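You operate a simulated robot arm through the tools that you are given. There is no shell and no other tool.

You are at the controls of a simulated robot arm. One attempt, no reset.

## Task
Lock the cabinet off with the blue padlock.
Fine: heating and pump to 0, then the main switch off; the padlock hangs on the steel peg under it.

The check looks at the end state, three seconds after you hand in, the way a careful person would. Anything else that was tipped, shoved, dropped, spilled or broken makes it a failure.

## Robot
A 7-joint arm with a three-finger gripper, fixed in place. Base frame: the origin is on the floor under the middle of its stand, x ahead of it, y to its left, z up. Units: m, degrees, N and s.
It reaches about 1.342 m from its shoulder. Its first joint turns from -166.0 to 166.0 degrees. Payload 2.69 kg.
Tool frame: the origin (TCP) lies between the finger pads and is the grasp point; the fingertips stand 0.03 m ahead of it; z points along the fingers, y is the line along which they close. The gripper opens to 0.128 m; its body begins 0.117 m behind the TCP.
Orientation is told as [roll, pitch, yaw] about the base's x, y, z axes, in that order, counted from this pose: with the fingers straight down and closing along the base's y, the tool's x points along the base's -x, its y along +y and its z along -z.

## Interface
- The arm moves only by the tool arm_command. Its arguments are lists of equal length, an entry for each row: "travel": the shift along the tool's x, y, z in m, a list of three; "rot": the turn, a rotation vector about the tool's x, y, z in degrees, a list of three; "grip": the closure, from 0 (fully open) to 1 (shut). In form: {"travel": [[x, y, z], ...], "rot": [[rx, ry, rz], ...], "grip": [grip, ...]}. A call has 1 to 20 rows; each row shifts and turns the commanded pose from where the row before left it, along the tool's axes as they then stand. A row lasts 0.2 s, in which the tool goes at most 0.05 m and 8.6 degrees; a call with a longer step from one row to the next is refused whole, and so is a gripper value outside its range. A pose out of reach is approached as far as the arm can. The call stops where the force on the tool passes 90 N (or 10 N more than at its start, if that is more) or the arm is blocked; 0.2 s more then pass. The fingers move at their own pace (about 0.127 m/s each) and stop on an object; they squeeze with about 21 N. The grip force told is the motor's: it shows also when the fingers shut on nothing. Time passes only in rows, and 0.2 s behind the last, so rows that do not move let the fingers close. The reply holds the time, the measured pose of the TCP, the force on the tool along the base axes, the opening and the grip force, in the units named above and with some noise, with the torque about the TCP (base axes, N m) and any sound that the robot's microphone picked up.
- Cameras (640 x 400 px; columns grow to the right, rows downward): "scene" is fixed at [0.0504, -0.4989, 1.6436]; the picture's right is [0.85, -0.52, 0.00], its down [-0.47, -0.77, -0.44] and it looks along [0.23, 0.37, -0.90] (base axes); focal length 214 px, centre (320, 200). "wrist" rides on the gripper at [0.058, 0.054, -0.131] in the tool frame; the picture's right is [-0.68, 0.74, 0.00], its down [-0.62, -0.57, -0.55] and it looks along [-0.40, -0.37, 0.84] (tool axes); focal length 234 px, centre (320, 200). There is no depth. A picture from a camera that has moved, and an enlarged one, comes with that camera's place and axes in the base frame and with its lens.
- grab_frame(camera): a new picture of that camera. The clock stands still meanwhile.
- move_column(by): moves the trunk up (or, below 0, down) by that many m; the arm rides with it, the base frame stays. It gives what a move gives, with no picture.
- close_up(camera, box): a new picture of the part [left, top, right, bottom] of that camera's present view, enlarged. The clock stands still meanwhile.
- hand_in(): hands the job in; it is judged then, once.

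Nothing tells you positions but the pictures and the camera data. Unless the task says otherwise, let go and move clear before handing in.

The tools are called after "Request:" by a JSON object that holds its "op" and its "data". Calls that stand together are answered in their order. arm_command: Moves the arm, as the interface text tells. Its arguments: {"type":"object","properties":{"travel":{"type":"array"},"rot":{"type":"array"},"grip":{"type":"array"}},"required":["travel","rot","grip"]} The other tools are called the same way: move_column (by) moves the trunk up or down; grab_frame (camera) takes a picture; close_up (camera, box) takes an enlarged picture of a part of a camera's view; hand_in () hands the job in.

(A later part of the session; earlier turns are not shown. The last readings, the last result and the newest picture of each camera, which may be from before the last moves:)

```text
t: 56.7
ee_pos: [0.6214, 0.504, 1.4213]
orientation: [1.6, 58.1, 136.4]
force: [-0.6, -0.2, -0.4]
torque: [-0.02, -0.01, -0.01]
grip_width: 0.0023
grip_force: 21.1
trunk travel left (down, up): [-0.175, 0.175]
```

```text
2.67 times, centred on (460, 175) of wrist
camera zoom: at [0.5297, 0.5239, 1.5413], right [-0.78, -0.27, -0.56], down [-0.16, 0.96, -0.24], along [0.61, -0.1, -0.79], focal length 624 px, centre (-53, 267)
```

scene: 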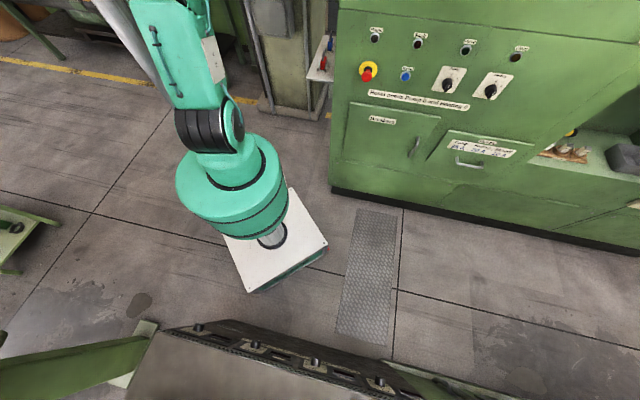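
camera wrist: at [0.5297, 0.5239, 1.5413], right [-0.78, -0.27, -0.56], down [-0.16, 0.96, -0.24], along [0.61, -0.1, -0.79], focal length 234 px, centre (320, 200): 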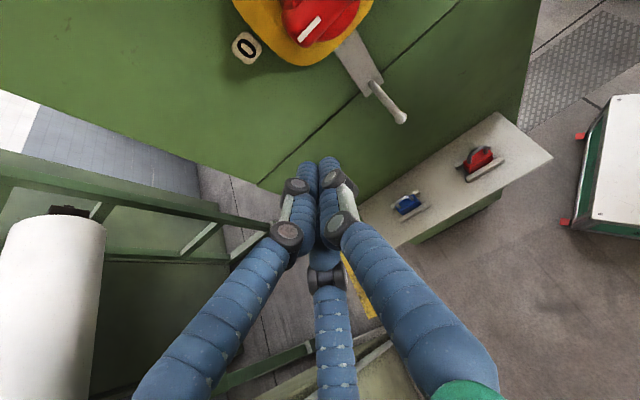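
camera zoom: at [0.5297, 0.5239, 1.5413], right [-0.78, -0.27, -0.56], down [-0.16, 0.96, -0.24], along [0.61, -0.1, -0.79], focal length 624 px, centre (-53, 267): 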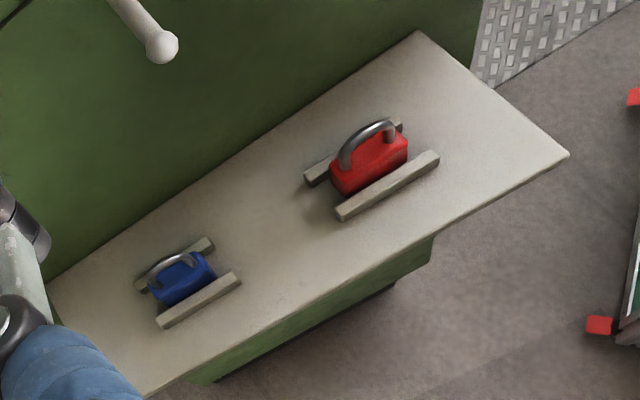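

Peg axis refined to about n≈0.718, z≈1.30; blue padlock body spans roughly n 0.767–0.812, e 0.174–0.194, top z≈1.04. I reduce the tilt to 40°, open the fingers partway and descend to a pre-grasp point outside and above the blue padlock.

Request:
{"op": "arm_command", "data": {"travel": [[0, 0, 0], [0, 0, 0], [0, 0, 0], [-0.02444, 0.0009, 0.03544], [-0.02444, 0.0009, 0.03544], [-0.02444, 0.0009, 0.03544], [-0.02444, 0.0009, 0.03544], [-0.02444, 0.0009, 0.03544], [-0.02444, 0.0009, 0.03544], [-0.02444, 0.0009, 0.03544], [0, 0, 0]], "rot": [[0, -6, 0], [0, -6, 0], [0, -6, 0], [0, 0, 0], [0, 0, 0], [0, 0, 0], [0, 0, 0], [0, 0, 0], [0, 0, 0], [0, 0, 0], [0, 0, 0]], "grip": [0.4, 0.4, 0.4, 0.4, 0.4, 0.4, 0.4, 0.4, 0.4, 0.4, 0.4]}}

Request:
{"op": "grab_frame", "data": {"camera": "wrist"}}

Request:
{"op": "close_up", "data": {"camera": "wrist", "box": [220, 60, 440, 240]}}

Request:
{"op": "close_up", "data": {"camera": "scene", "box": [290, 20, 350, 80]}}

```text
t: 59.1
ee_pos: [0.6342, 0.4773, 1.1207]
orientation: [1.1, 40.1, 135.8]
force: [-0.4, 0.1, -0.7]
torque: [-0.04, -0.01, -0.05]
grip_width: 0.0769
grip_force: 0.1
trunk travel left (down, up): [-0.175, 0.175]
```

```text
taken
camera wrist: at [0.5708, 0.4682, 1.2597], right [-0.89, -0.16, -0.43], down [-0.18, 0.98, 0.01], along [0.42, 0.09, -0.91], focal length 234 px, centre (320, 200)
```

wrist: 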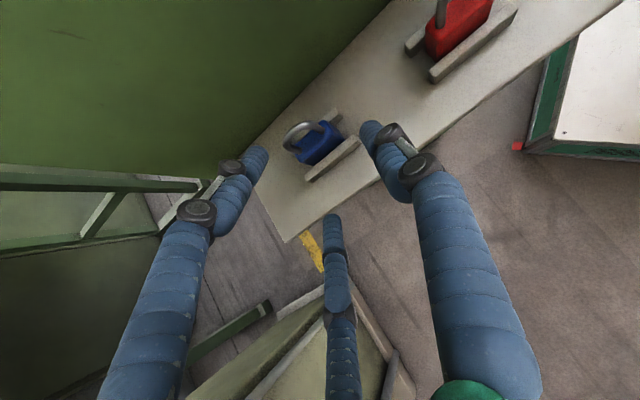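

```text
2.22 times, centred on (330, 150) of wrist
camera zoom: at [0.5708, 0.4682, 1.2597], right [-0.89, -0.16, -0.43], down [-0.18, 0.98, 0.01], along [0.42, 0.09, -0.91], focal length 520 px, centre (298, 311)
```

zoom: 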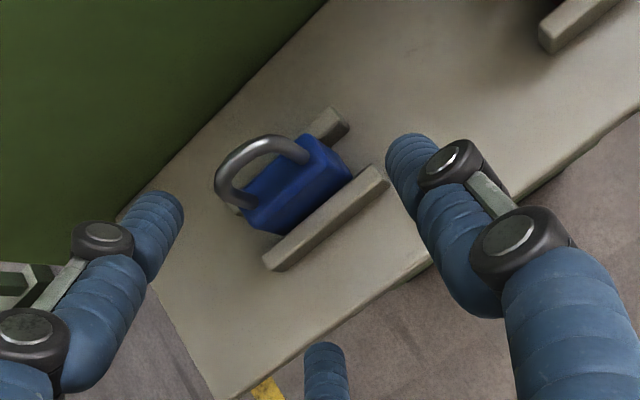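

```text
6.67 times, centred on (320, 50) of scene
camera zoom: at [0.0504, -0.4989, 1.6436], right [0.85, -0.52, 0.0], down [-0.47, -0.77, -0.44], along [0.23, 0.37, -0.9], focal length 1430 px, centre (320, 1200)
```

zoom: 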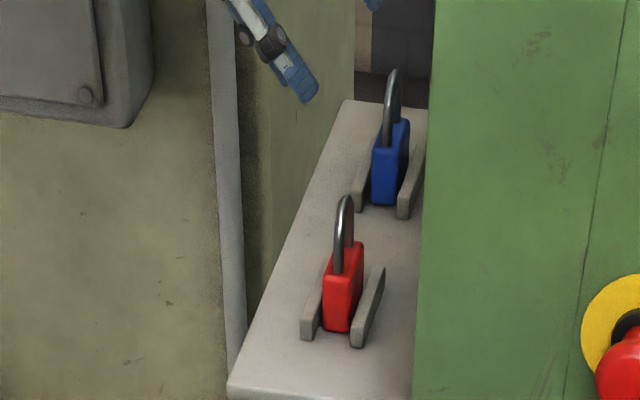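

The fingers straddle the blue padlock nicely from above-left. One more enlarged look for the body top height before going in.

Request:
{"op": "close_up", "data": {"camera": "wrist", "box": [270, 90, 370, 190]}}

```text
4.00 times, centred on (320, 140) of wrist
camera zoom: at [0.5708, 0.4682, 1.2597], right [-0.89, -0.16, -0.43], down [-0.18, 0.98, 0.01], along [0.42, 0.09, -0.91], focal length 937 px, centre (320, 440)
```

zoom: 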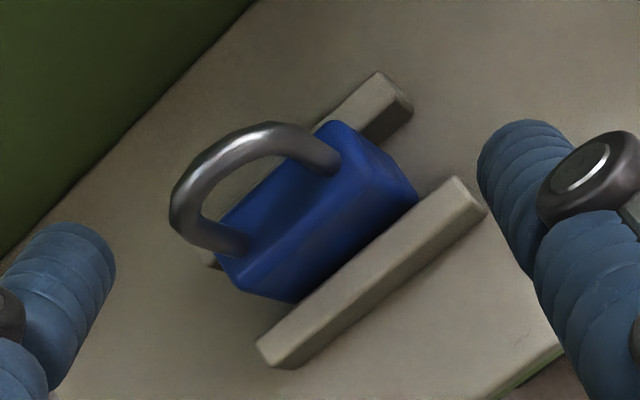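

Padlock body: n 0.7695–0.816, outer face e≈0.175, top z≈1.045, shackle to ≈1.09. I centre on it and advance most of the way, checking before the last stretch.

Request:
{"op": "arm_command", "data": {"travel": [[0.0007, -0.0078, 0], [0, 0, 0.025], [0, 0, 0.025], [0, 0, 0.02], [0, 0, 0]], "rot": [[0, 0, 0], [0, 0, 0], [0, 0, 0], [0, 0, 0], [0, 0, 0]], "grip": [0.4, 0.4, 0.4, 0.4, 0.4]}}

Request:
{"op": "grab_frame", "data": {"camera": "wrist"}}

Request:
{"op": "close_up", "data": {"camera": "wrist", "box": [240, 40, 420, 220]}}

Request:
{"op": "close_up", "data": {"camera": "scene", "box": [290, 20, 350, 80]}}

```text
t: 60.3
ee_pos: [0.6708, 0.4491, 1.0698]
orientation: [0.9, 40.0, 135.7]
force: [0.4, 8.3, 8.1]
torque: [0.59, -0.01, 0.07]
grip_width: 0.0811
grip_force: 1.9
trunk travel left (down, up): [-0.175, 0.175]
```

```text
taken
camera wrist: at [0.6079, 0.4399, 1.2078], right [-0.89, -0.16, -0.43], down [-0.18, 0.98, 0.02], along [0.42, 0.09, -0.9], focal length 234 px, centre (320, 200)
```

wrist: 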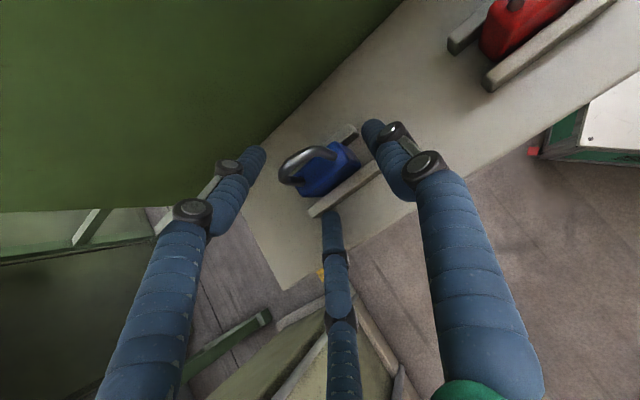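

```text
2.22 times, centred on (330, 130) of wrist
camera zoom: at [0.6079, 0.4399, 1.2078], right [-0.89, -0.16, -0.43], down [-0.18, 0.98, 0.02], along [0.42, 0.09, -0.9], focal length 520 px, centre (298, 356)
```

zoom: 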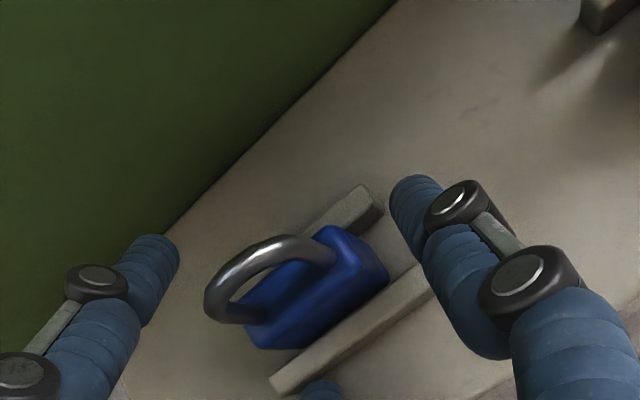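

```text
6.67 times, centred on (320, 50) of scene
camera zoom: at [0.0504, -0.4989, 1.6436], right [0.85, -0.52, 0.0], down [-0.47, -0.77, -0.44], along [0.23, 0.37, -0.9], focal length 1430 px, centre (320, 1200)
```

zoom: 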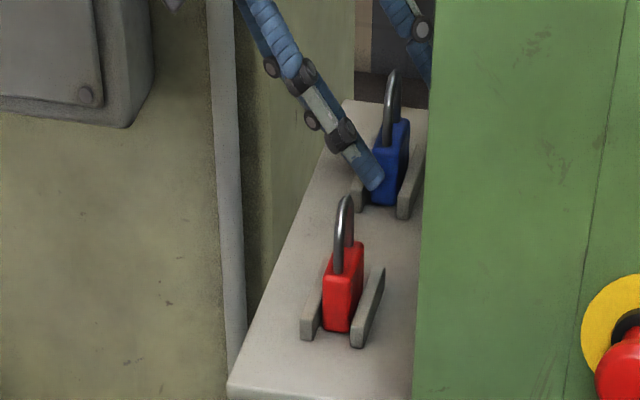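

The lower paired finger is lightly touching the rail (about 10 N), and this image shows the fingers actually close radially at 120°, so pinching the body this way would be poor. I back off; the better grasp is one finger through the shackle with the pair pinching over the top of it, leaving the lower part of the shackle free for the peg.

Request:
{"op": "arm_command", "data": {"travel": [[0, 0, -0.02], [0, 0, -0.04], [0, 0, -0.04], [0, 0, -0.03], [0, 0, 0]], "rot": [[0, 0, 0], [0, 0, 0], [0, 0, 0], [0, 0, 0], [0, 0, 0]], "grip": [0.4, 0.4, 0.4, 0.4, 0.4]}}

Request:
{"op": "close_up", "data": {"camera": "wrist", "box": [240, 60, 440, 220]}}

Request:
{"op": "close_up", "data": {"camera": "scene", "box": [290, 20, 350, 80]}}

```text
t: 61.5
ee_pos: [0.612, 0.5088, 1.1674]
orientation: [1.2, 40.1, 135.7]
force: [-0.2, 0.7, -0.3]
torque: [-0.01, -0.01, 0.0]
grip_width: 0.0771
grip_force: 0.1
trunk travel left (down, up): [-0.175, 0.175]
```

```text
2.50 times, centred on (340, 140) of wrist
camera zoom: at [0.5492, 0.5, 1.3075], right [-0.89, -0.16, -0.43], down [-0.18, 0.98, 0.01], along [0.42, 0.09, -0.9], focal length 585 px, centre (270, 350)
```

zoom: 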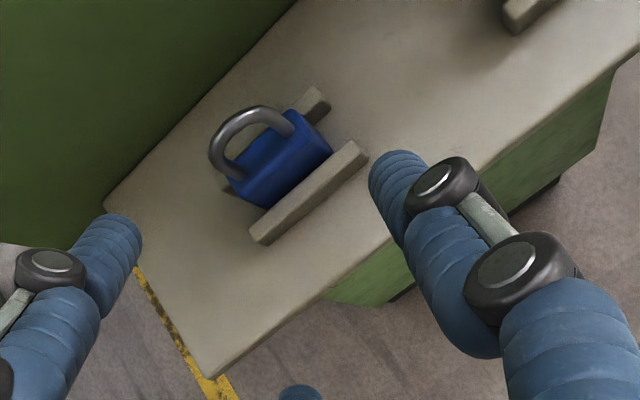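

```text
6.67 times, centred on (320, 50) of scene
camera zoom: at [0.0504, -0.4989, 1.6436], right [0.85, -0.52, 0.0], down [-0.47, -0.77, -0.44], along [0.23, 0.37, -0.9], focal length 1430 px, centre (320, 1200)
```

zoom: 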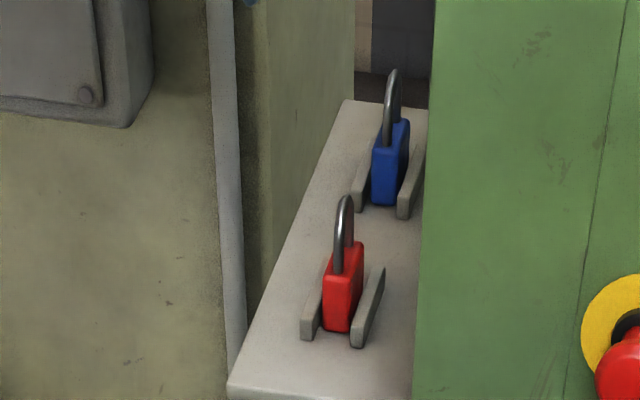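

Both padlocks are undisturbed. Now I twist the tool +90° (single finger below, pair above) and raise the tilt toward horizontal.

Request:
{"op": "arm_command", "data": {"travel": [[0, 0, 0], [0, 0, 0], [0, 0, 0], [0, 0, 0], [0, 0, 0], [0, 0, 0], [0, 0, 0], [0, 0, 0], [0, 0, 0], [0, 0, 0], [0, 0, 0], [0, 0, 0], [0, 0, 0], [0, 0, 0], [0, 0, 0]], "rot": [[0, 0, 8.18], [0, 0, 8.18], [0, 0, 8.18], [0, 0, 8.18], [0, 0, 8.18], [0, 0, 8.18], [0, 0, 8.18], [0, 0, 8.18], [0, 0, 8.18], [0, 0, 8.18], [0, 0, 8.18], [8, 0, 0], [8, 0, 0], [8, 0, 0], [8, 0, 0]], "grip": [0.65, 0.65, 0.65, 0.65, 0.65, 0.65, 0.65, 0.65, 0.65, 0.65, 0.65, 0.65, 0.65, 0.65, 0.65]}}

Request:
{"op": "grab_frame", "data": {"camera": "wrist"}}

Request:
{"op": "grab_frame", "data": {"camera": "scene"}}

```text
t: 64.7
ee_pos: [0.6133, 0.5087, 1.1677]
orientation: [-72.3, 0.7, 45.0]
force: [0.1, -0.5, 0.5]
torque: [0.03, 0.07, -0.01]
grip_width: 0.0446
grip_force: 0.1
trunk travel left (down, up): [-0.175, 0.175]
```

```text
taken
camera wrist: at [0.4736, 0.5666, 1.1583], right [0.31, 0.63, -0.71], down [0.19, 0.69, 0.7], along [0.93, -0.36, 0.09], focal length 234 px, centre (320, 200)
```

wrist: 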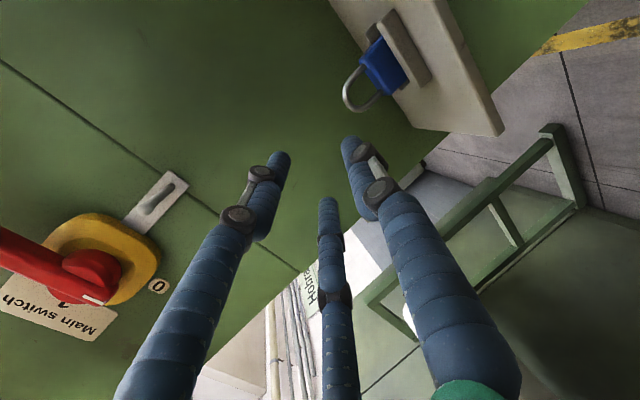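

```text
taken
```

scene: 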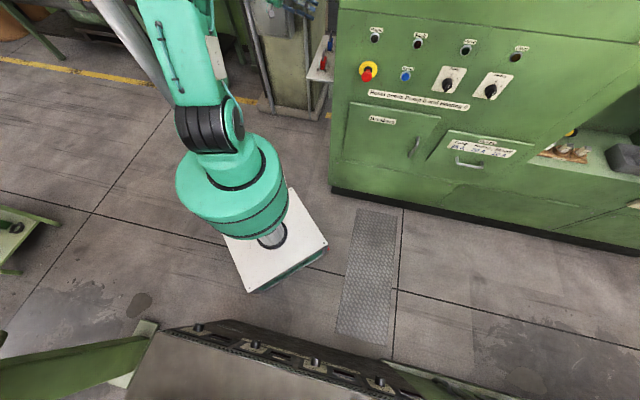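

Tilt of 72° is reachable. This view shows the blue padlock's shackle face-on and the peg end-on; I enlarge both for alignment.

Request:
{"op": "close_up", "data": {"camera": "wrist", "box": [330, 0, 450, 120]}}

Request:
{"op": "close_up", "data": {"camera": "wrist", "box": [120, 150, 220, 240]}}

```text
3.33 times, centred on (390, 60) of wrist
camera zoom: at [0.4736, 0.5666, 1.1583], right [0.31, 0.63, -0.71], down [0.19, 0.69, 0.7], along [0.93, -0.36, 0.09], focal length 781 px, centre (87, 667)
```

zoom: 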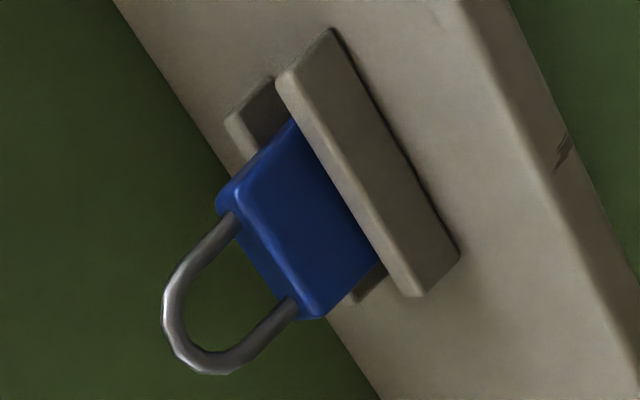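

```text
4.44 times, centred on (170, 195) of wrist
camera zoom: at [0.4736, 0.5666, 1.1583], right [0.31, 0.63, -0.71], down [0.19, 0.69, 0.7], along [0.93, -0.36, 0.09], focal length 1041 px, centre (987, 222)
```

zoom: 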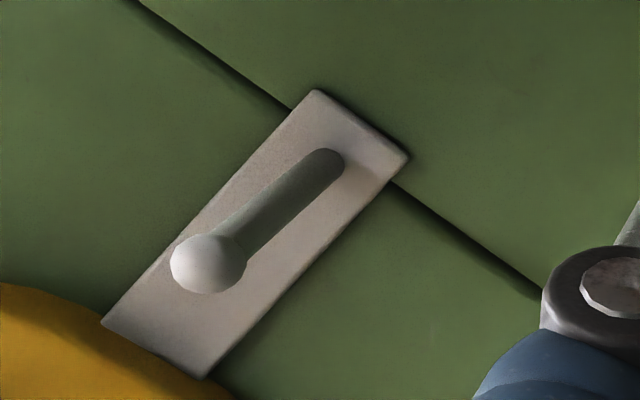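

The refined numbers (two close views): shackle plane e≈0.180, n≈0.791, apex z≈1.093, body top z≈1.056; peg at n≈0.719, z≈1.305, ball at e≈0.176. The fingers form a 3-jaw, so I'll turn 60° to put one finger on top of the shackle and two at the body's sides — that leaves the shackle hole completely free for the peg.

Request:
{"op": "arm_command", "data": {"travel": [[0, 0, 0], [0, 0, 0], [0, 0, 0], [0, 0, 0], [0, 0, 0], [0, 0, 0], [0, 0, 0], [-0.0275, 0.0174, 0.0134], [-0.0275, 0.0174, 0.0134], [0, 0, 0]], "rot": [[0, 0, -8.571], [0, 0, -8.571], [0, 0, -8.571], [0, 0, -8.571], [0, 0, -8.571], [0, 0, -8.571], [0, 0, -8.571], [0, 0, 0], [0, 0, 0], [0, 0, 0]], "grip": [0.4, 0.4, 0.4, 0.4, 0.4, 0.4, 0.4, 0.4, 0.4, 0.4]}}

Request:
{"op": "grab_frame", "data": {"camera": "wrist"}}

Request:
{"op": "close_up", "data": {"camera": "wrist", "box": [220, 60, 420, 220]}}

```text
t: 66.9
ee_pos: [0.6162, 0.5021, 1.0981]
orientation: [-56.4, 56.2, 73.7]
force: [0.3, -0.6, -0.7]
torque: [-0.04, -0.03, -0.04]
grip_width: 0.077
grip_force: 0.1
trunk travel left (down, up): [-0.175, 0.175]
```

```text
taken
camera wrist: at [0.4804, 0.5315, 1.1626], right [-0.43, -0.01, -0.9], down [0.14, 0.99, -0.08], along [0.89, -0.16, -0.42], focal length 234 px, centre (320, 200)
```

wrist: 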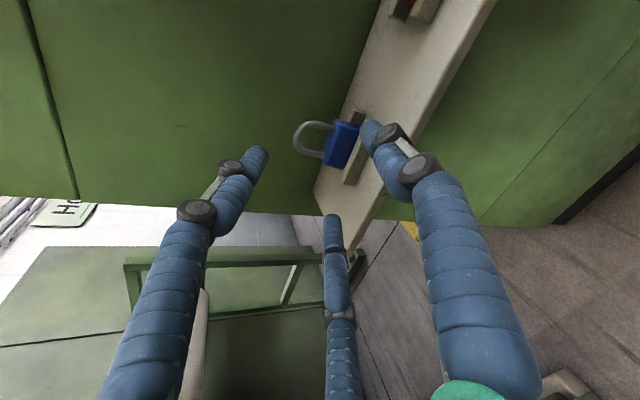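

```text
2.50 times, centred on (320, 140) of wrist
camera zoom: at [0.4804, 0.5315, 1.1626], right [-0.43, -0.01, -0.9], down [0.14, 0.99, -0.08], along [0.89, -0.16, -0.42], focal length 585 px, centre (320, 350)
```

zoom: 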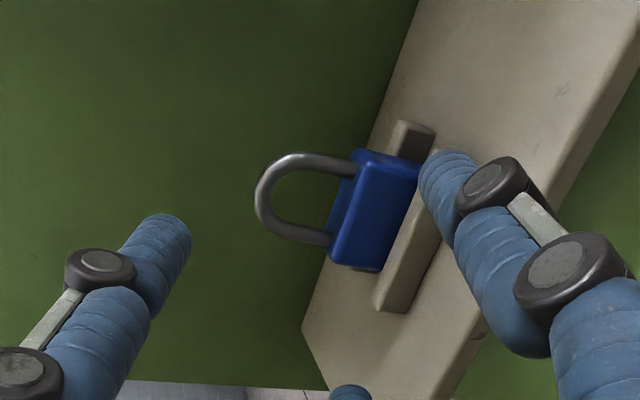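

The shackle (apex z≈1.093, centre n≈0.791) sits right on the tool axis, one finger above it and two beside the body. I advance 6 cm and check.

Request:
{"op": "arm_command", "data": {"travel": [[0, 0, 0.02], [0, 0, 0.02], [0, 0, 0.02], [0, 0, 0]], "rot": [[0, 0, 0], [0, 0, 0], [0, 0, 0], [0, 0, 0]], "grip": [0.4, 0.4, 0.4, 0.4]}}

Request:
{"op": "grab_frame", "data": {"camera": "wrist"}}

Request:
{"op": "close_up", "data": {"camera": "wrist", "box": [220, 40, 420, 230]}}

```text
t: 67.9
ee_pos: [0.656, 0.462, 1.0798]
orientation: [-56.5, 56.3, 73.7]
force: [-0.1, -0.2, -0.4]
torque: [0.02, -0.03, 0.03]
grip_width: 0.0766
grip_force: 0.1
trunk travel left (down, up): [-0.175, 0.175]
```

```text
taken
camera wrist: at [0.5205, 0.4913, 1.1438], right [-0.43, -0.01, -0.9], down [0.14, 0.99, -0.08], along [0.89, -0.16, -0.42], focal length 234 px, centre (320, 200)
```

wrist: 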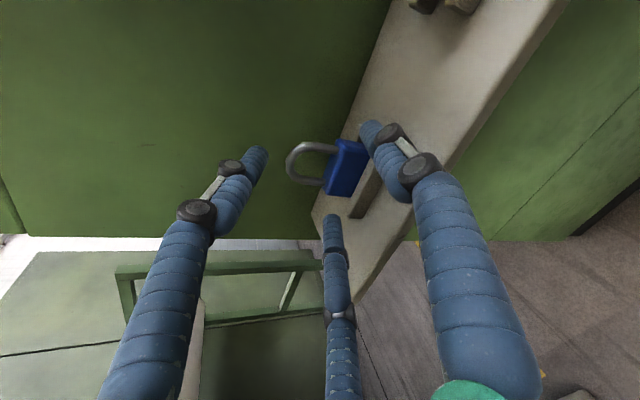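

```text
2.11 times, centred on (320, 135) of wrist
camera zoom: at [0.5205, 0.4913, 1.1438], right [-0.43, -0.01, -0.9], down [0.14, 0.99, -0.08], along [0.89, -0.16, -0.42], focal length 493 px, centre (320, 337)
```

zoom: 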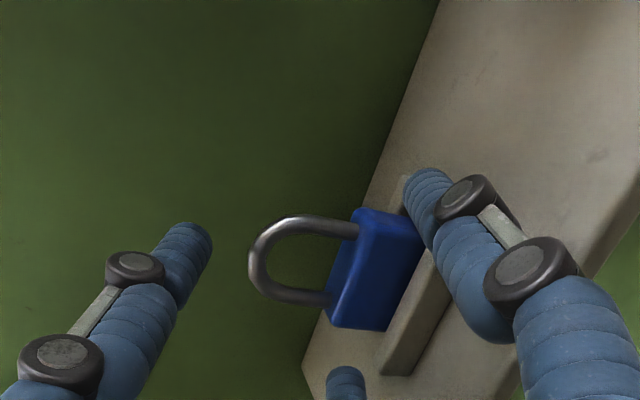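

Alignment holds (padlock centre n≈0.790, tool n=0.7905). I advance the last 2.9 cm.

Request:
{"op": "arm_command", "data": {"travel": [[0, 0, 0.015], [0, 0, 0.014], [0, 0, 0]], "rot": [[0, 0, 0], [0, 0, 0], [0, 0, 0]], "grip": [0.4, 0.4, 0.4]}}

Request:
{"op": "close_up", "data": {"camera": "wrist", "box": [220, 60, 420, 250]}}

Request:
{"op": "close_up", "data": {"camera": "scene", "box": [290, 20, 350, 80]}}

```text
t: 68.7
ee_pos: [0.6743, 0.4428, 1.0695]
orientation: [-56.5, 56.2, 73.6]
force: [0.6, -0.1, 0.3]
torque: [0.0, 0.0, -0.01]
grip_width: 0.0765
grip_force: 0.0
trunk travel left (down, up): [-0.175, 0.175]
```

```text
2.11 times, centred on (320, 155) of wrist
camera zoom: at [0.5397, 0.4716, 1.135], right [-0.43, -0.01, -0.9], down [0.14, 0.99, -0.08], along [0.89, -0.16, -0.42], focal length 493 px, centre (320, 295)
```

zoom: 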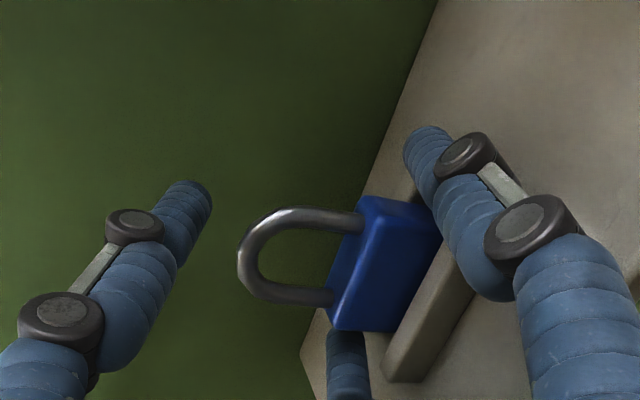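

```text
6.67 times, centred on (320, 50) of scene
camera zoom: at [0.0504, -0.4989, 1.6436], right [0.85, -0.52, 0.0], down [-0.47, -0.77, -0.44], along [0.23, 0.37, -0.9], focal length 1430 px, centre (320, 1200)
```

zoom: 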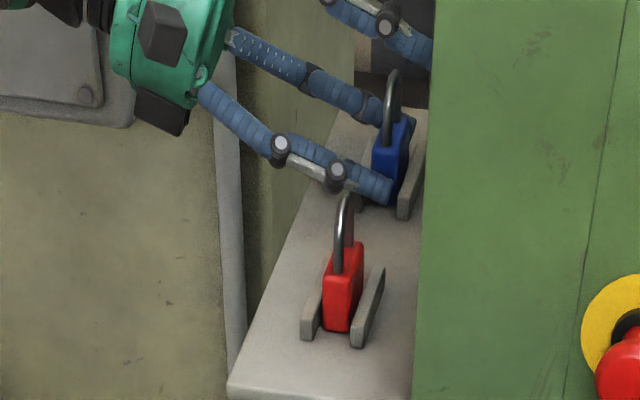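

The two lower fingers are on either side of the body and the third is above the shackle. I close gently in stages.

Request:
{"op": "arm_command", "data": {"travel": [[0, 0, 0], [0, 0, 0], [0, 0, 0], [0, 0, 0]], "rot": [[0, 0, 0], [0, 0, 0], [0, 0, 0], [0, 0, 0]], "grip": [0.5, 0.56, 0.6, 0.6]}}

Request:
{"op": "close_up", "data": {"camera": "wrist", "box": [220, 60, 420, 250]}}

```text
t: 69.7
ee_pos: [0.6748, 0.4427, 1.0699]
orientation: [-56.5, 56.1, 73.5]
force: [-0.5, -0.2, -0.1]
torque: [0.03, 0.03, 0.01]
grip_width: 0.0543
grip_force: 21.5
trunk travel left (down, up): [-0.175, 0.175]
```

```text
2.11 times, centred on (320, 155) of wrist
camera zoom: at [0.5394, 0.4718, 1.1349], right [-0.43, -0.01, -0.9], down [0.14, 0.99, -0.08], along [0.89, -0.16, -0.42], focal length 493 px, centre (320, 295)
```

zoom: 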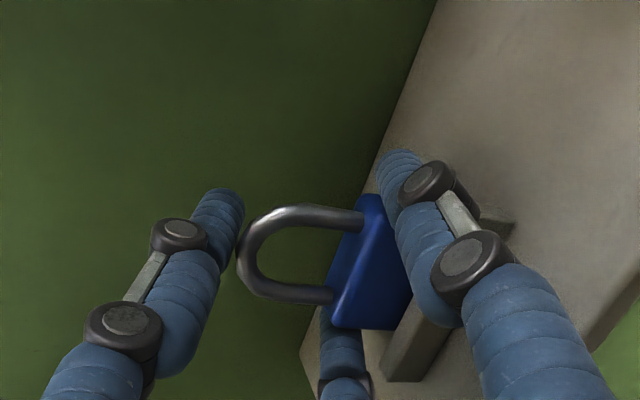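

The fingers stopped on the body at 54 mm with squeeze force. I lift 2 cm slowly to see if the padlock comes along.

Request:
{"op": "arm_command", "data": {"travel": [[0.0083, -0.0046, -0.0031], [0.0083, -0.0046, -0.0031], [0, 0, 0]], "rot": [[0, 0, 0], [0, 0, 0], [0, 0, 0]], "grip": [0.62, 0.62, 0.62]}}

Request:
{"op": "close_up", "data": {"camera": "wrist", "box": [220, 60, 420, 250]}}

Request:
{"op": "close_up", "data": {"camera": "scene", "box": [290, 20, 350, 80]}}

```text
t: 70.5
ee_pos: [0.6748, 0.4427, 1.0905]
orientation: [-56.5, 56.1, 73.6]
force: [-0.4, -0.2, -1.4]
torque: [0.04, 0.04, 0.04]
grip_width: 0.0545
grip_force: 20.9
trunk travel left (down, up): [-0.175, 0.175]
```

```text
2.11 times, centred on (320, 155) of wrist
camera zoom: at [0.5392, 0.4718, 1.1551], right [-0.43, -0.01, -0.9], down [0.14, 0.99, -0.08], along [0.89, -0.16, -0.42], focal length 493 px, centre (320, 295)
```

zoom: 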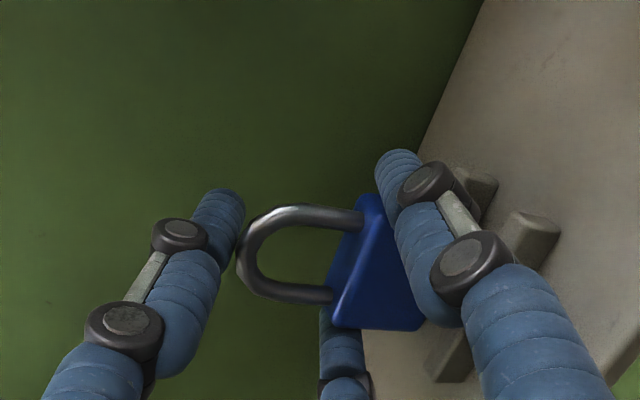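

```text
6.67 times, centred on (320, 50) of scene
camera zoom: at [0.0504, -0.4989, 1.6436], right [0.85, -0.52, 0.0], down [-0.47, -0.77, -0.44], along [0.23, 0.37, -0.9], focal length 1430 px, centre (320, 1200)
```

zoom: 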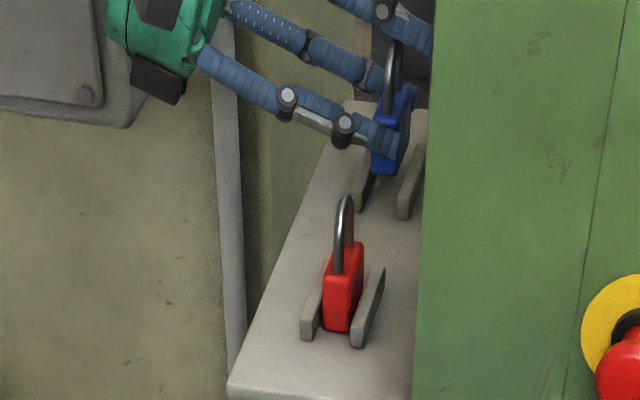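

The padlock is held and lifts cleanly (load ≈1.4 N). I raise it clear of the rails, pull out about 5 cm and go up to peg height, still offset to the rear of the peg.

Request:
{"op": "arm_command", "data": {"travel": [[0.015, -0.0083, -0.0055], [0.015, -0.0083, -0.0055], [0.0055, -0.003, -0.0294], [0.0055, -0.003, -0.0294], [0.0244, -0.0136, -0.0091], [0.0244, -0.0136, -0.0091], [0.0244, -0.0136, -0.0091], [0, 0, 0]], "rot": [[0, 0, 0], [0, 0, 0], [0, 0, 0], [0, 0, 0], [0, 0, 0], [0, 0, 0], [0, 0, 0], [0, 0, 0]], "grip": [0.62, 0.62, 0.62, 0.62, 0.62, 0.62, 0.62, 0.62]}}

Request:
{"op": "grab_frame", "data": {"camera": "wrist"}}

Request:
{"op": "grab_frame", "data": {"camera": "scene"}}

```text
t: 72.3
ee_pos: [0.6374, 0.4799, 1.2449]
orientation: [-56.5, 56.2, 73.6]
force: [0.3, 0.5, -0.5]
torque: [0.02, -0.01, 0.03]
grip_width: 0.054
grip_force: 21.1
trunk travel left (down, up): [-0.175, 0.175]
```

```text
taken
camera wrist: at [0.5025, 0.5085, 1.3096], right [-0.43, -0.01, -0.9], down [0.14, 0.99, -0.08], along [0.89, -0.16, -0.42], focal length 234 px, centre (320, 200)
```

wrist: 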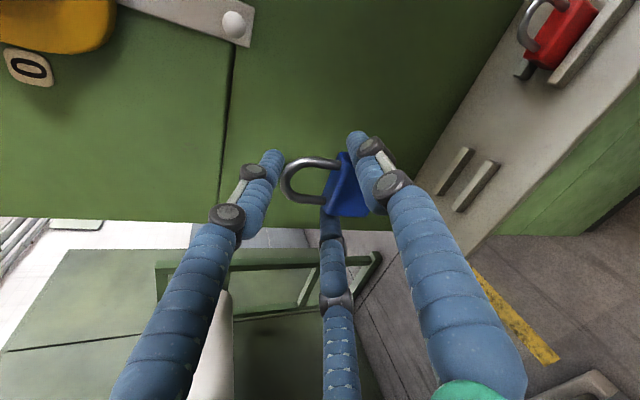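

```text
taken
```

scene: 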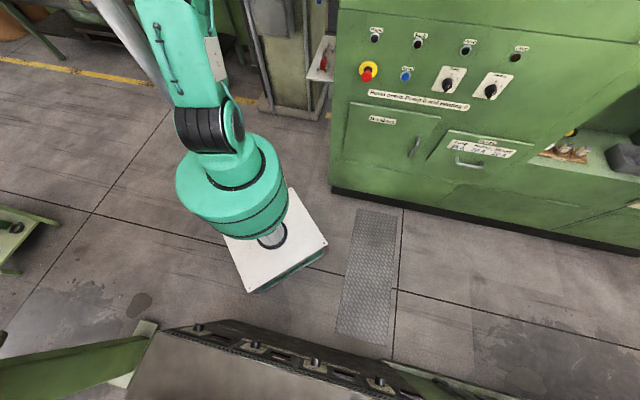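

Held securely; the peg ball projects exactly where expected (n≈0.719, z≈1.306). I enlarge the held padlock to fix the hole position relative to the tool.

Request:
{"op": "close_up", "data": {"camera": "wrist", "box": [260, 120, 400, 240]}}

Request:
{"op": "close_up", "data": {"camera": "wrist", "box": [200, 0, 260, 50]}}

```text
3.33 times, centred on (330, 180) of wrist
camera zoom: at [0.5025, 0.5085, 1.3096], right [-0.43, -0.01, -0.9], down [0.14, 0.99, -0.08], along [0.89, -0.16, -0.42], focal length 781 px, centre (287, 267)
```

zoom: 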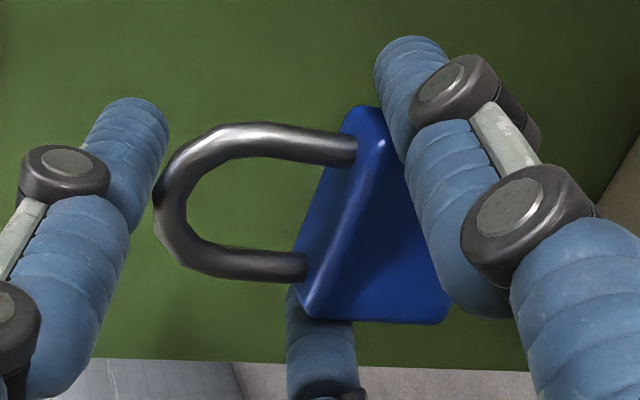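

```text
8.00 times, centred on (230, 25) of wrist
camera zoom: at [0.5025, 0.5085, 1.3096], right [-0.43, -0.01, -0.9], down [0.14, 0.99, -0.08], along [0.89, -0.16, -0.42], focal length 1873 px, centre (1040, 1600)
```

zoom: 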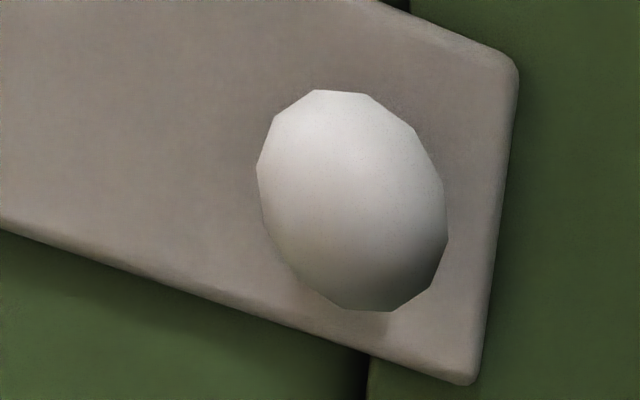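

Hole centre is at n≈0.791, z≈1.247 (relative to the tool +1 mm, +2 mm). I move up 59 mm and 72 mm toward the front so the hole lines up with the peg, staying 2 cm short of the ball.

Request:
{"op": "arm_command", "data": {"travel": [[0.0245, -0.0137, -0.0091], [0.0245, -0.0137, -0.0091], [0.0176, 0.0314, 0.0001], [0.0176, 0.0314, 0.0001], [0, 0, 0]], "rot": [[0, 0, 0], [0, 0, 0], [0, 0, 0], [0, 0, 0], [0, 0, 0]], "grip": [0.62, 0.62, 0.62, 0.62, 0.62]}}

Request:
{"op": "grab_frame", "data": {"camera": "wrist"}}

Request:
{"op": "close_up", "data": {"camera": "wrist", "box": [260, 120, 400, 240]}}

```text
t: 73.5
ee_pos: [0.585, 0.4284, 1.3047]
orientation: [-56.5, 56.3, 73.6]
force: [-0.4, -0.6, -0.7]
torque: [0.07, 0.04, 0.11]
grip_width: 0.0544
grip_force: 20.7
trunk travel left (down, up): [-0.175, 0.175]
```

```text
taken
camera wrist: at [0.4505, 0.4565, 1.3691], right [-0.43, -0.01, -0.9], down [0.14, 0.99, -0.08], along [0.89, -0.16, -0.42], focal length 234 px, centre (320, 200)
```

wrist: 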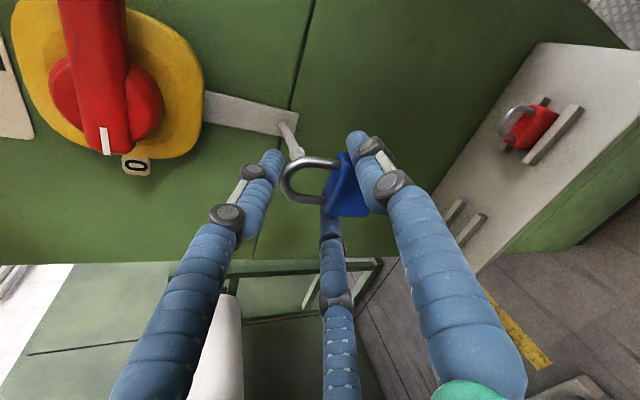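

```text
3.33 times, centred on (330, 180) of wrist
camera zoom: at [0.4505, 0.4565, 1.3691], right [-0.43, -0.01, -0.9], down [0.14, 0.99, -0.08], along [0.89, -0.16, -0.42], focal length 781 px, centre (287, 267)
```

zoom: 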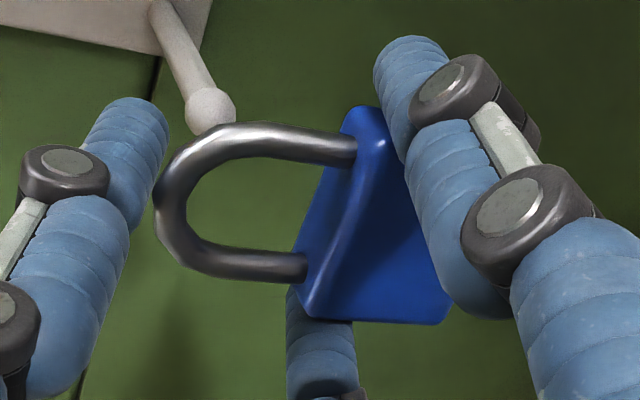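

Hole centre (n≈0.717, z≈1.307) and peg ball (n≈0.718, z≈1.306) agree within about 1 mm. I slide straight toward the wall until the ball is just entering the shackle, then check.

Request:
{"op": "arm_command", "data": {"travel": [[0.006, -0.0034, 0.0214], [0.006, -0.0034, 0.0214], [0, 0, 0]], "rot": [[0, 0, 0], [0, 0, 0], [0, 0, 0]], "grip": [0.62, 0.62, 0.62]}}

Request:
{"op": "grab_frame", "data": {"camera": "wrist"}}

Request:
{"op": "close_up", "data": {"camera": "wrist", "box": [260, 120, 400, 240]}}

```text
t: 74.3
ee_pos: [0.6174, 0.3966, 1.303]
orientation: [-56.4, 56.2, 73.6]
force: [-0.2, -0.4, -1.1]
torque: [-0.01, 0.01, -0.03]
grip_width: 0.0541
grip_force: 20.9
trunk travel left (down, up): [-0.175, 0.175]
```

```text
taken
camera wrist: at [0.4835, 0.4253, 1.3683], right [-0.43, -0.01, -0.9], down [0.14, 0.99, -0.08], along [0.89, -0.16, -0.42], focal length 234 px, centre (320, 200)
```

wrist: 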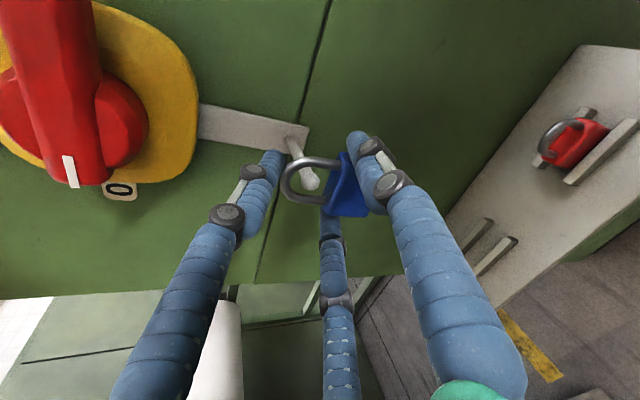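

```text
3.33 times, centred on (330, 180) of wrist
camera zoom: at [0.4835, 0.4253, 1.3683], right [-0.43, -0.01, -0.9], down [0.14, 0.99, -0.08], along [0.89, -0.16, -0.42], focal length 781 px, centre (287, 267)
```

zoom: 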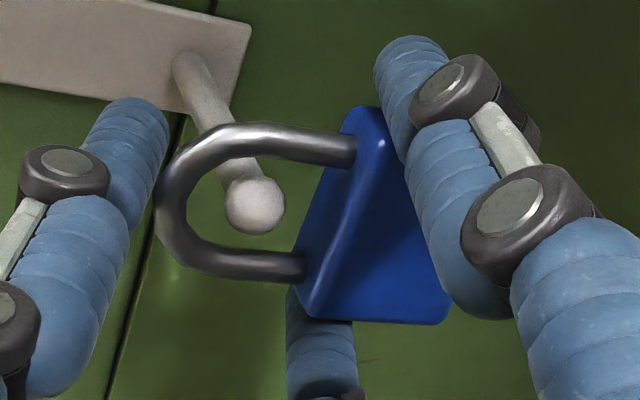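

The ball sits centred in the shackle opening. I continue 3.6 cm toward the wall so the shackle is well behind the ball.

Request:
{"op": "arm_command", "data": {"travel": [[0.0048, -0.0026, 0.0171], [0.0048, -0.0026, 0.0171], [0, 0, 0]], "rot": [[0, 0, 0], [0, 0, 0], [0, 0, 0]], "grip": [0.62, 0.62, 0.62]}}

Request:
{"op": "grab_frame", "data": {"camera": "wrist"}}

Request:
{"op": "close_up", "data": {"camera": "wrist", "box": [240, 100, 400, 250]}}

```text
t: 75.1
ee_pos: [0.6431, 0.3705, 1.3039]
orientation: [-56.5, 56.2, 73.6]
force: [-0.3, -0.6, -1.0]
torque: [0.04, 0.01, -0.01]
grip_width: 0.0542
grip_force: 20.6
trunk travel left (down, up): [-0.175, 0.175]
```

```text
taken
camera wrist: at [0.5085, 0.3999, 1.3686], right [-0.43, -0.01, -0.9], down [0.14, 0.99, -0.08], along [0.89, -0.16, -0.42], focal length 234 px, centre (320, 200)
```

wrist: 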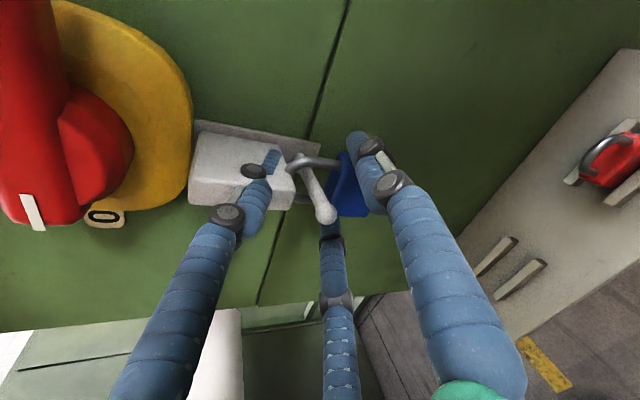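

```text
2.67 times, centred on (320, 175) of wrist
camera zoom: at [0.5085, 0.3999, 1.3686], right [-0.43, -0.01, -0.9], down [0.14, 0.99, -0.08], along [0.89, -0.16, -0.42], focal length 624 px, centre (320, 267)
```

zoom: 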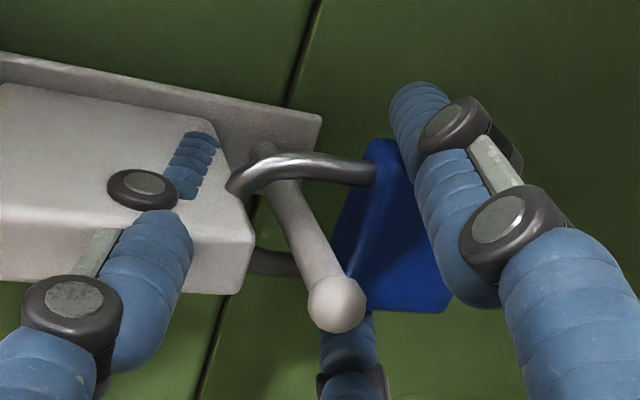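

The shackle is now well past the ball (ball visible outside the ring), and a steel block has come down over the bracket next to the shackle — the lock-off engaging, with no force on the tool. I lower about 9 mm so the shackle nearly rests on the peg before releasing.

Request:
{"op": "arm_command", "data": {"travel": [[-0.0037, 0.0021, 0.0014], [-0.0037, 0.0021, 0.0014], [0, 0, 0]], "rot": [[0, 0, 0], [0, 0, 0], [0, 0, 0]], "grip": [0.62, 0.62, 0.62]}}

Request:
{"op": "close_up", "data": {"camera": "wrist", "box": [180, 80, 400, 250]}}

```text
t: 75.9
ee_pos: [0.6436, 0.3713, 1.2944]
orientation: [-56.5, 56.1, 73.6]
force: [0.7, 0.0, -1.6]
torque: [0.02, 0.0, 0.01]
grip_width: 0.0543
grip_force: 21.2
trunk travel left (down, up): [-0.175, 0.175]
```

```text
2.35 times, centred on (290, 165) of wrist
camera zoom: at [0.5088, 0.4003, 1.3593], right [-0.43, -0.01, -0.9], down [0.14, 0.99, -0.08], along [0.89, -0.16, -0.42], focal length 551 px, centre (391, 282)
```

zoom: 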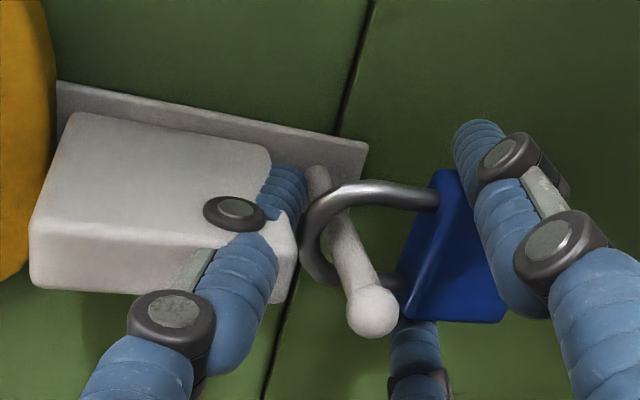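

The shackle is almost resting on the peg and no contact forces show. Opening the fingers now.

Request:
{"op": "arm_command", "data": {"travel": [[0, 0, 0], [0, 0, 0], [0, 0, 0], [0, 0, 0]], "rot": [[0, 0, 0], [0, 0, 0], [0, 0, 0], [0, 0, 0]], "grip": [0.55, 0.48, 0.4, 0.35]}}

Request:
{"op": "grab_frame", "data": {"camera": "wrist"}}

Request:
{"op": "close_up", "data": {"camera": "wrist", "box": [180, 80, 420, 270]}}

```text
t: 76.9
ee_pos: [0.6444, 0.3712, 1.2945]
orientation: [-56.5, 56.2, 73.6]
force: [0.4, 0.1, 0.6]
torque: [-0.03, 0.0, 0.01]
grip_width: 0.0833
grip_force: 0.1
trunk travel left (down, up): [-0.175, 0.175]
```

```text
taken
camera wrist: at [0.5086, 0.4002, 1.3595], right [-0.43, -0.01, -0.9], down [0.14, 0.99, -0.08], along [0.89, -0.16, -0.42], focal length 234 px, centre (320, 200)
```

wrist: 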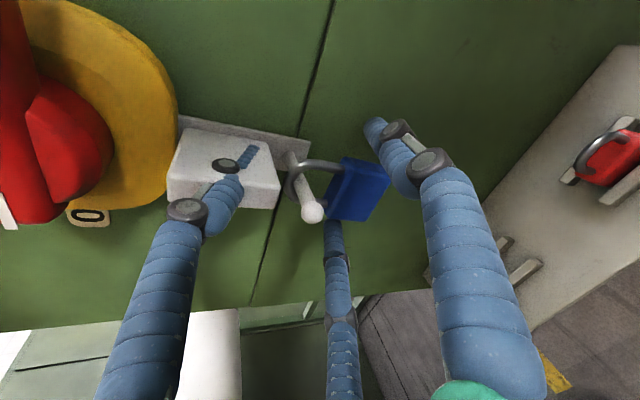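

```text
2.11 times, centred on (300, 175) of wrist
camera zoom: at [0.5086, 0.4002, 1.3595], right [-0.43, -0.01, -0.9], down [0.14, 0.99, -0.08], along [0.89, -0.16, -0.42], focal length 493 px, centre (362, 253)
```

zoom: 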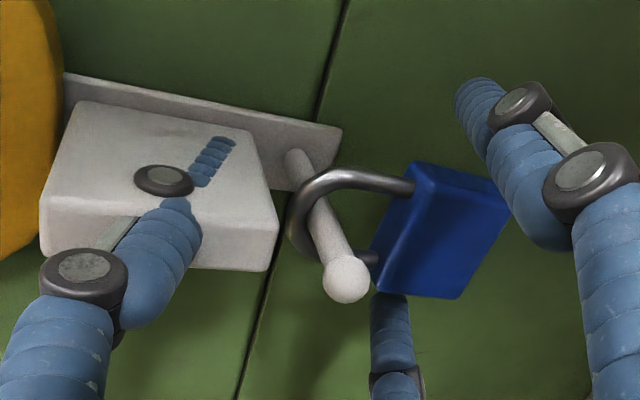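

The padlock now hangs freely on the peg. I withdraw straight back along the finger direction in small steps.

Request:
{"op": "arm_command", "data": {"travel": [[0, 0, -0.015], [0, 0, -0.02], [0, 0, -0.03], [0, 0, -0.035], [0, 0, 0]], "rot": [[0, 0, 0], [0, 0, 0], [0, 0, 0], [0, 0, 0], [0, 0, 0]], "grip": [0.35, 0.35, 0.35, 0.35, 0.35]}}

Request:
{"op": "grab_frame", "data": {"camera": "wrist"}}

Request:
{"op": "close_up", "data": {"camera": "wrist", "box": [200, 50, 420, 250]}}

```text
t: 78.1
ee_pos: [0.5752, 0.4385, 1.326]
orientation: [-56.4, 56.2, 73.6]
force: [-0.7, 0.5, 0.1]
torque: [-0.04, 0.02, 0.0]
grip_width: 0.0831
grip_force: 0.1
trunk travel left (down, up): [-0.175, 0.175]
```

```text
taken
camera wrist: at [0.4401, 0.4684, 1.3908], right [-0.43, -0.01, -0.9], down [0.14, 0.99, -0.08], along [0.89, -0.16, -0.42], focal length 234 px, centre (320, 200)
```

wrist: 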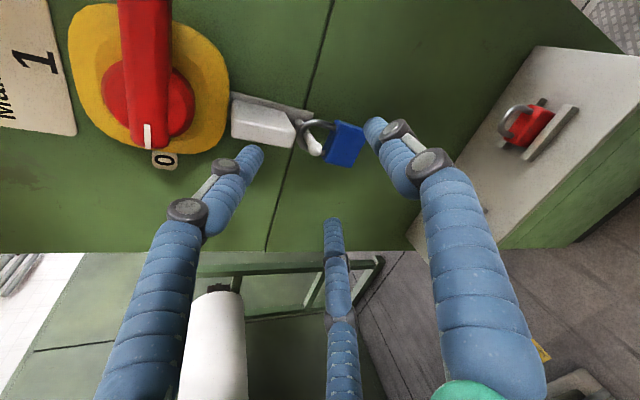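

```text
2.00 times, centred on (310, 150) of wrist
camera zoom: at [0.4401, 0.4684, 1.3908], right [-0.43, -0.01, -0.9], down [0.14, 0.99, -0.08], along [0.89, -0.16, -0.42], focal length 468 px, centre (340, 300)
```

zoom: 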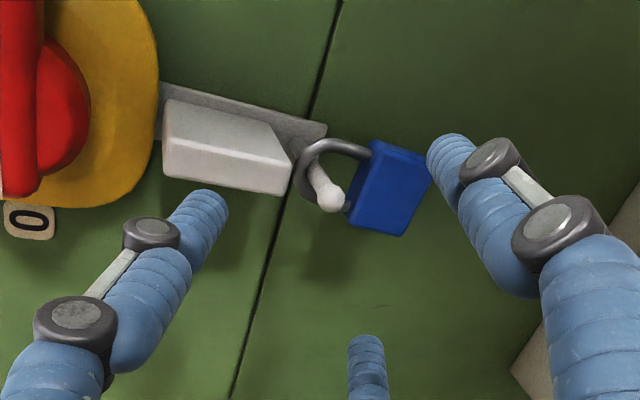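

The blue padlock hangs on the peg, the lock-off block is in place, and the handle is at 0. I retreat further and make a final check of everything.

Request:
{"op": "arm_command", "data": {"travel": [[0, 0, -0.03], [0, 0, -0.03], [0, 0, 0], [0, 0, 0], [0, 0, 0]], "rot": [[0, 0, 0], [0, 0, 0], [0, 0, 0], [0, 0, 0], [0, 0, 0]], "grip": [0.35, 0.35, 0.35, 0.35, 0.35]}}

Request:
{"op": "grab_frame", "data": {"camera": "wrist"}}

Request:
{"op": "close_up", "data": {"camera": "wrist", "box": [240, 50, 400, 180]}}

Request:
{"op": "grab_frame", "data": {"camera": "scene"}}

Request:
{"op": "close_up", "data": {"camera": "scene", "box": [320, 0, 560, 150]}}

Request:
{"op": "close_up", "data": {"camera": "scene", "box": [430, 60, 515, 105]}}

```text
t: 79.3
ee_pos: [0.535, 0.4799, 1.3435]
orientation: [-56.5, 56.2, 73.5]
force: [-0.8, -1.1, 0.5]
torque: [0.01, -0.01, 0.02]
grip_width: 0.0833
grip_force: 0.1
trunk travel left (down, up): [-0.175, 0.175]
```

```text
taken
camera wrist: at [0.4008, 0.5088, 1.4083], right [-0.43, -0.01, -0.9], down [0.14, 0.99, -0.08], along [0.89, -0.16, -0.42], focal length 234 px, centre (320, 200)
```

wrist: 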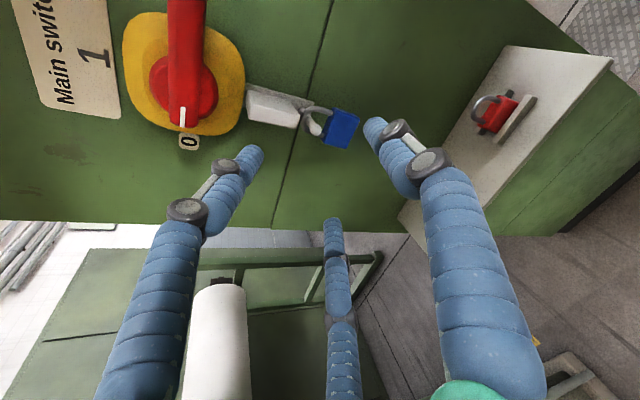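

```text
3.08 times, centred on (320, 115) of wrist
camera zoom: at [0.4008, 0.5088, 1.4083], right [-0.43, -0.01, -0.9], down [0.14, 0.99, -0.08], along [0.89, -0.16, -0.42], focal length 720 px, centre (320, 462)
```

zoom: 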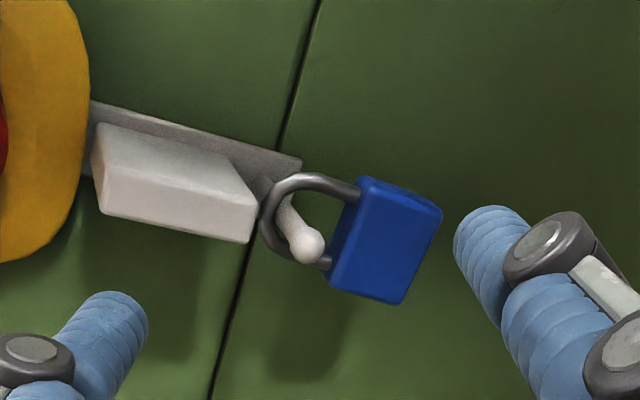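

```text
taken
```

scene: 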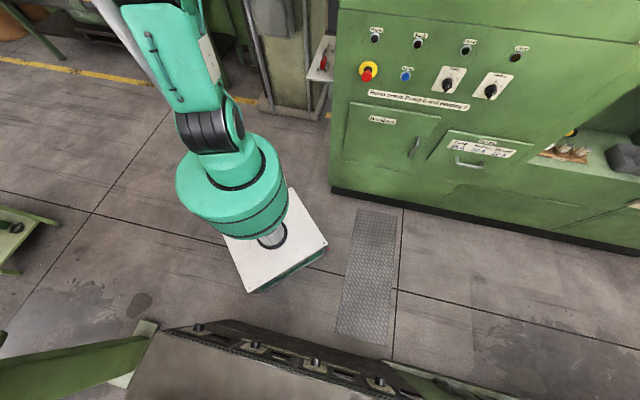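

```text
2.67 times, centred on (440, 75) of scene
camera zoom: at [0.0504, -0.4989, 1.6436], right [0.85, -0.52, 0.0], down [-0.47, -0.77, -0.44], along [0.23, 0.37, -0.9], focal length 572 px, centre (0, 533)
```

zoom: 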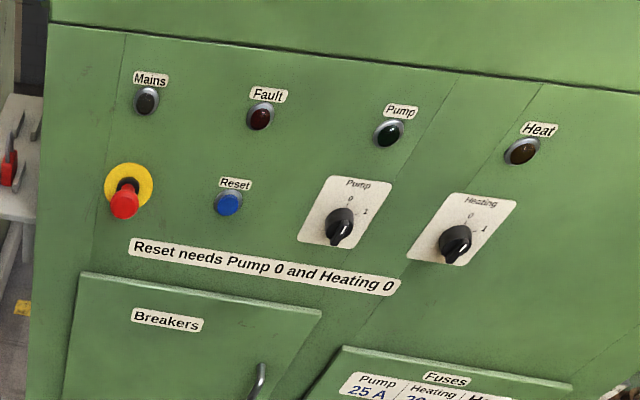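

```text
7.53 times, centred on (472, 82) of scene
camera zoom: at [0.0504, -0.4989, 1.6436], right [0.85, -0.52, 0.0], down [-0.47, -0.77, -0.44], along [0.23, 0.37, -0.9], focal length 1615 px, centre (-828, 1085)
```

zoom: 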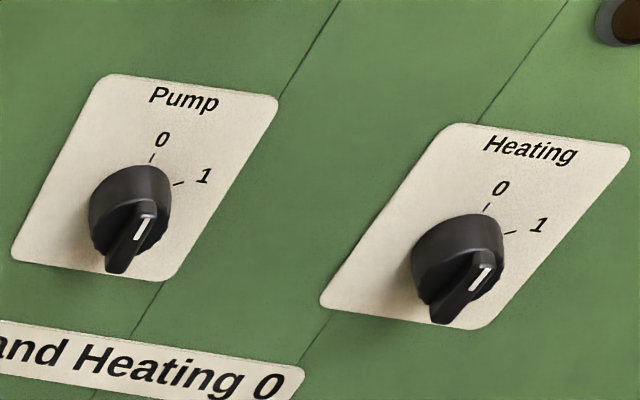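

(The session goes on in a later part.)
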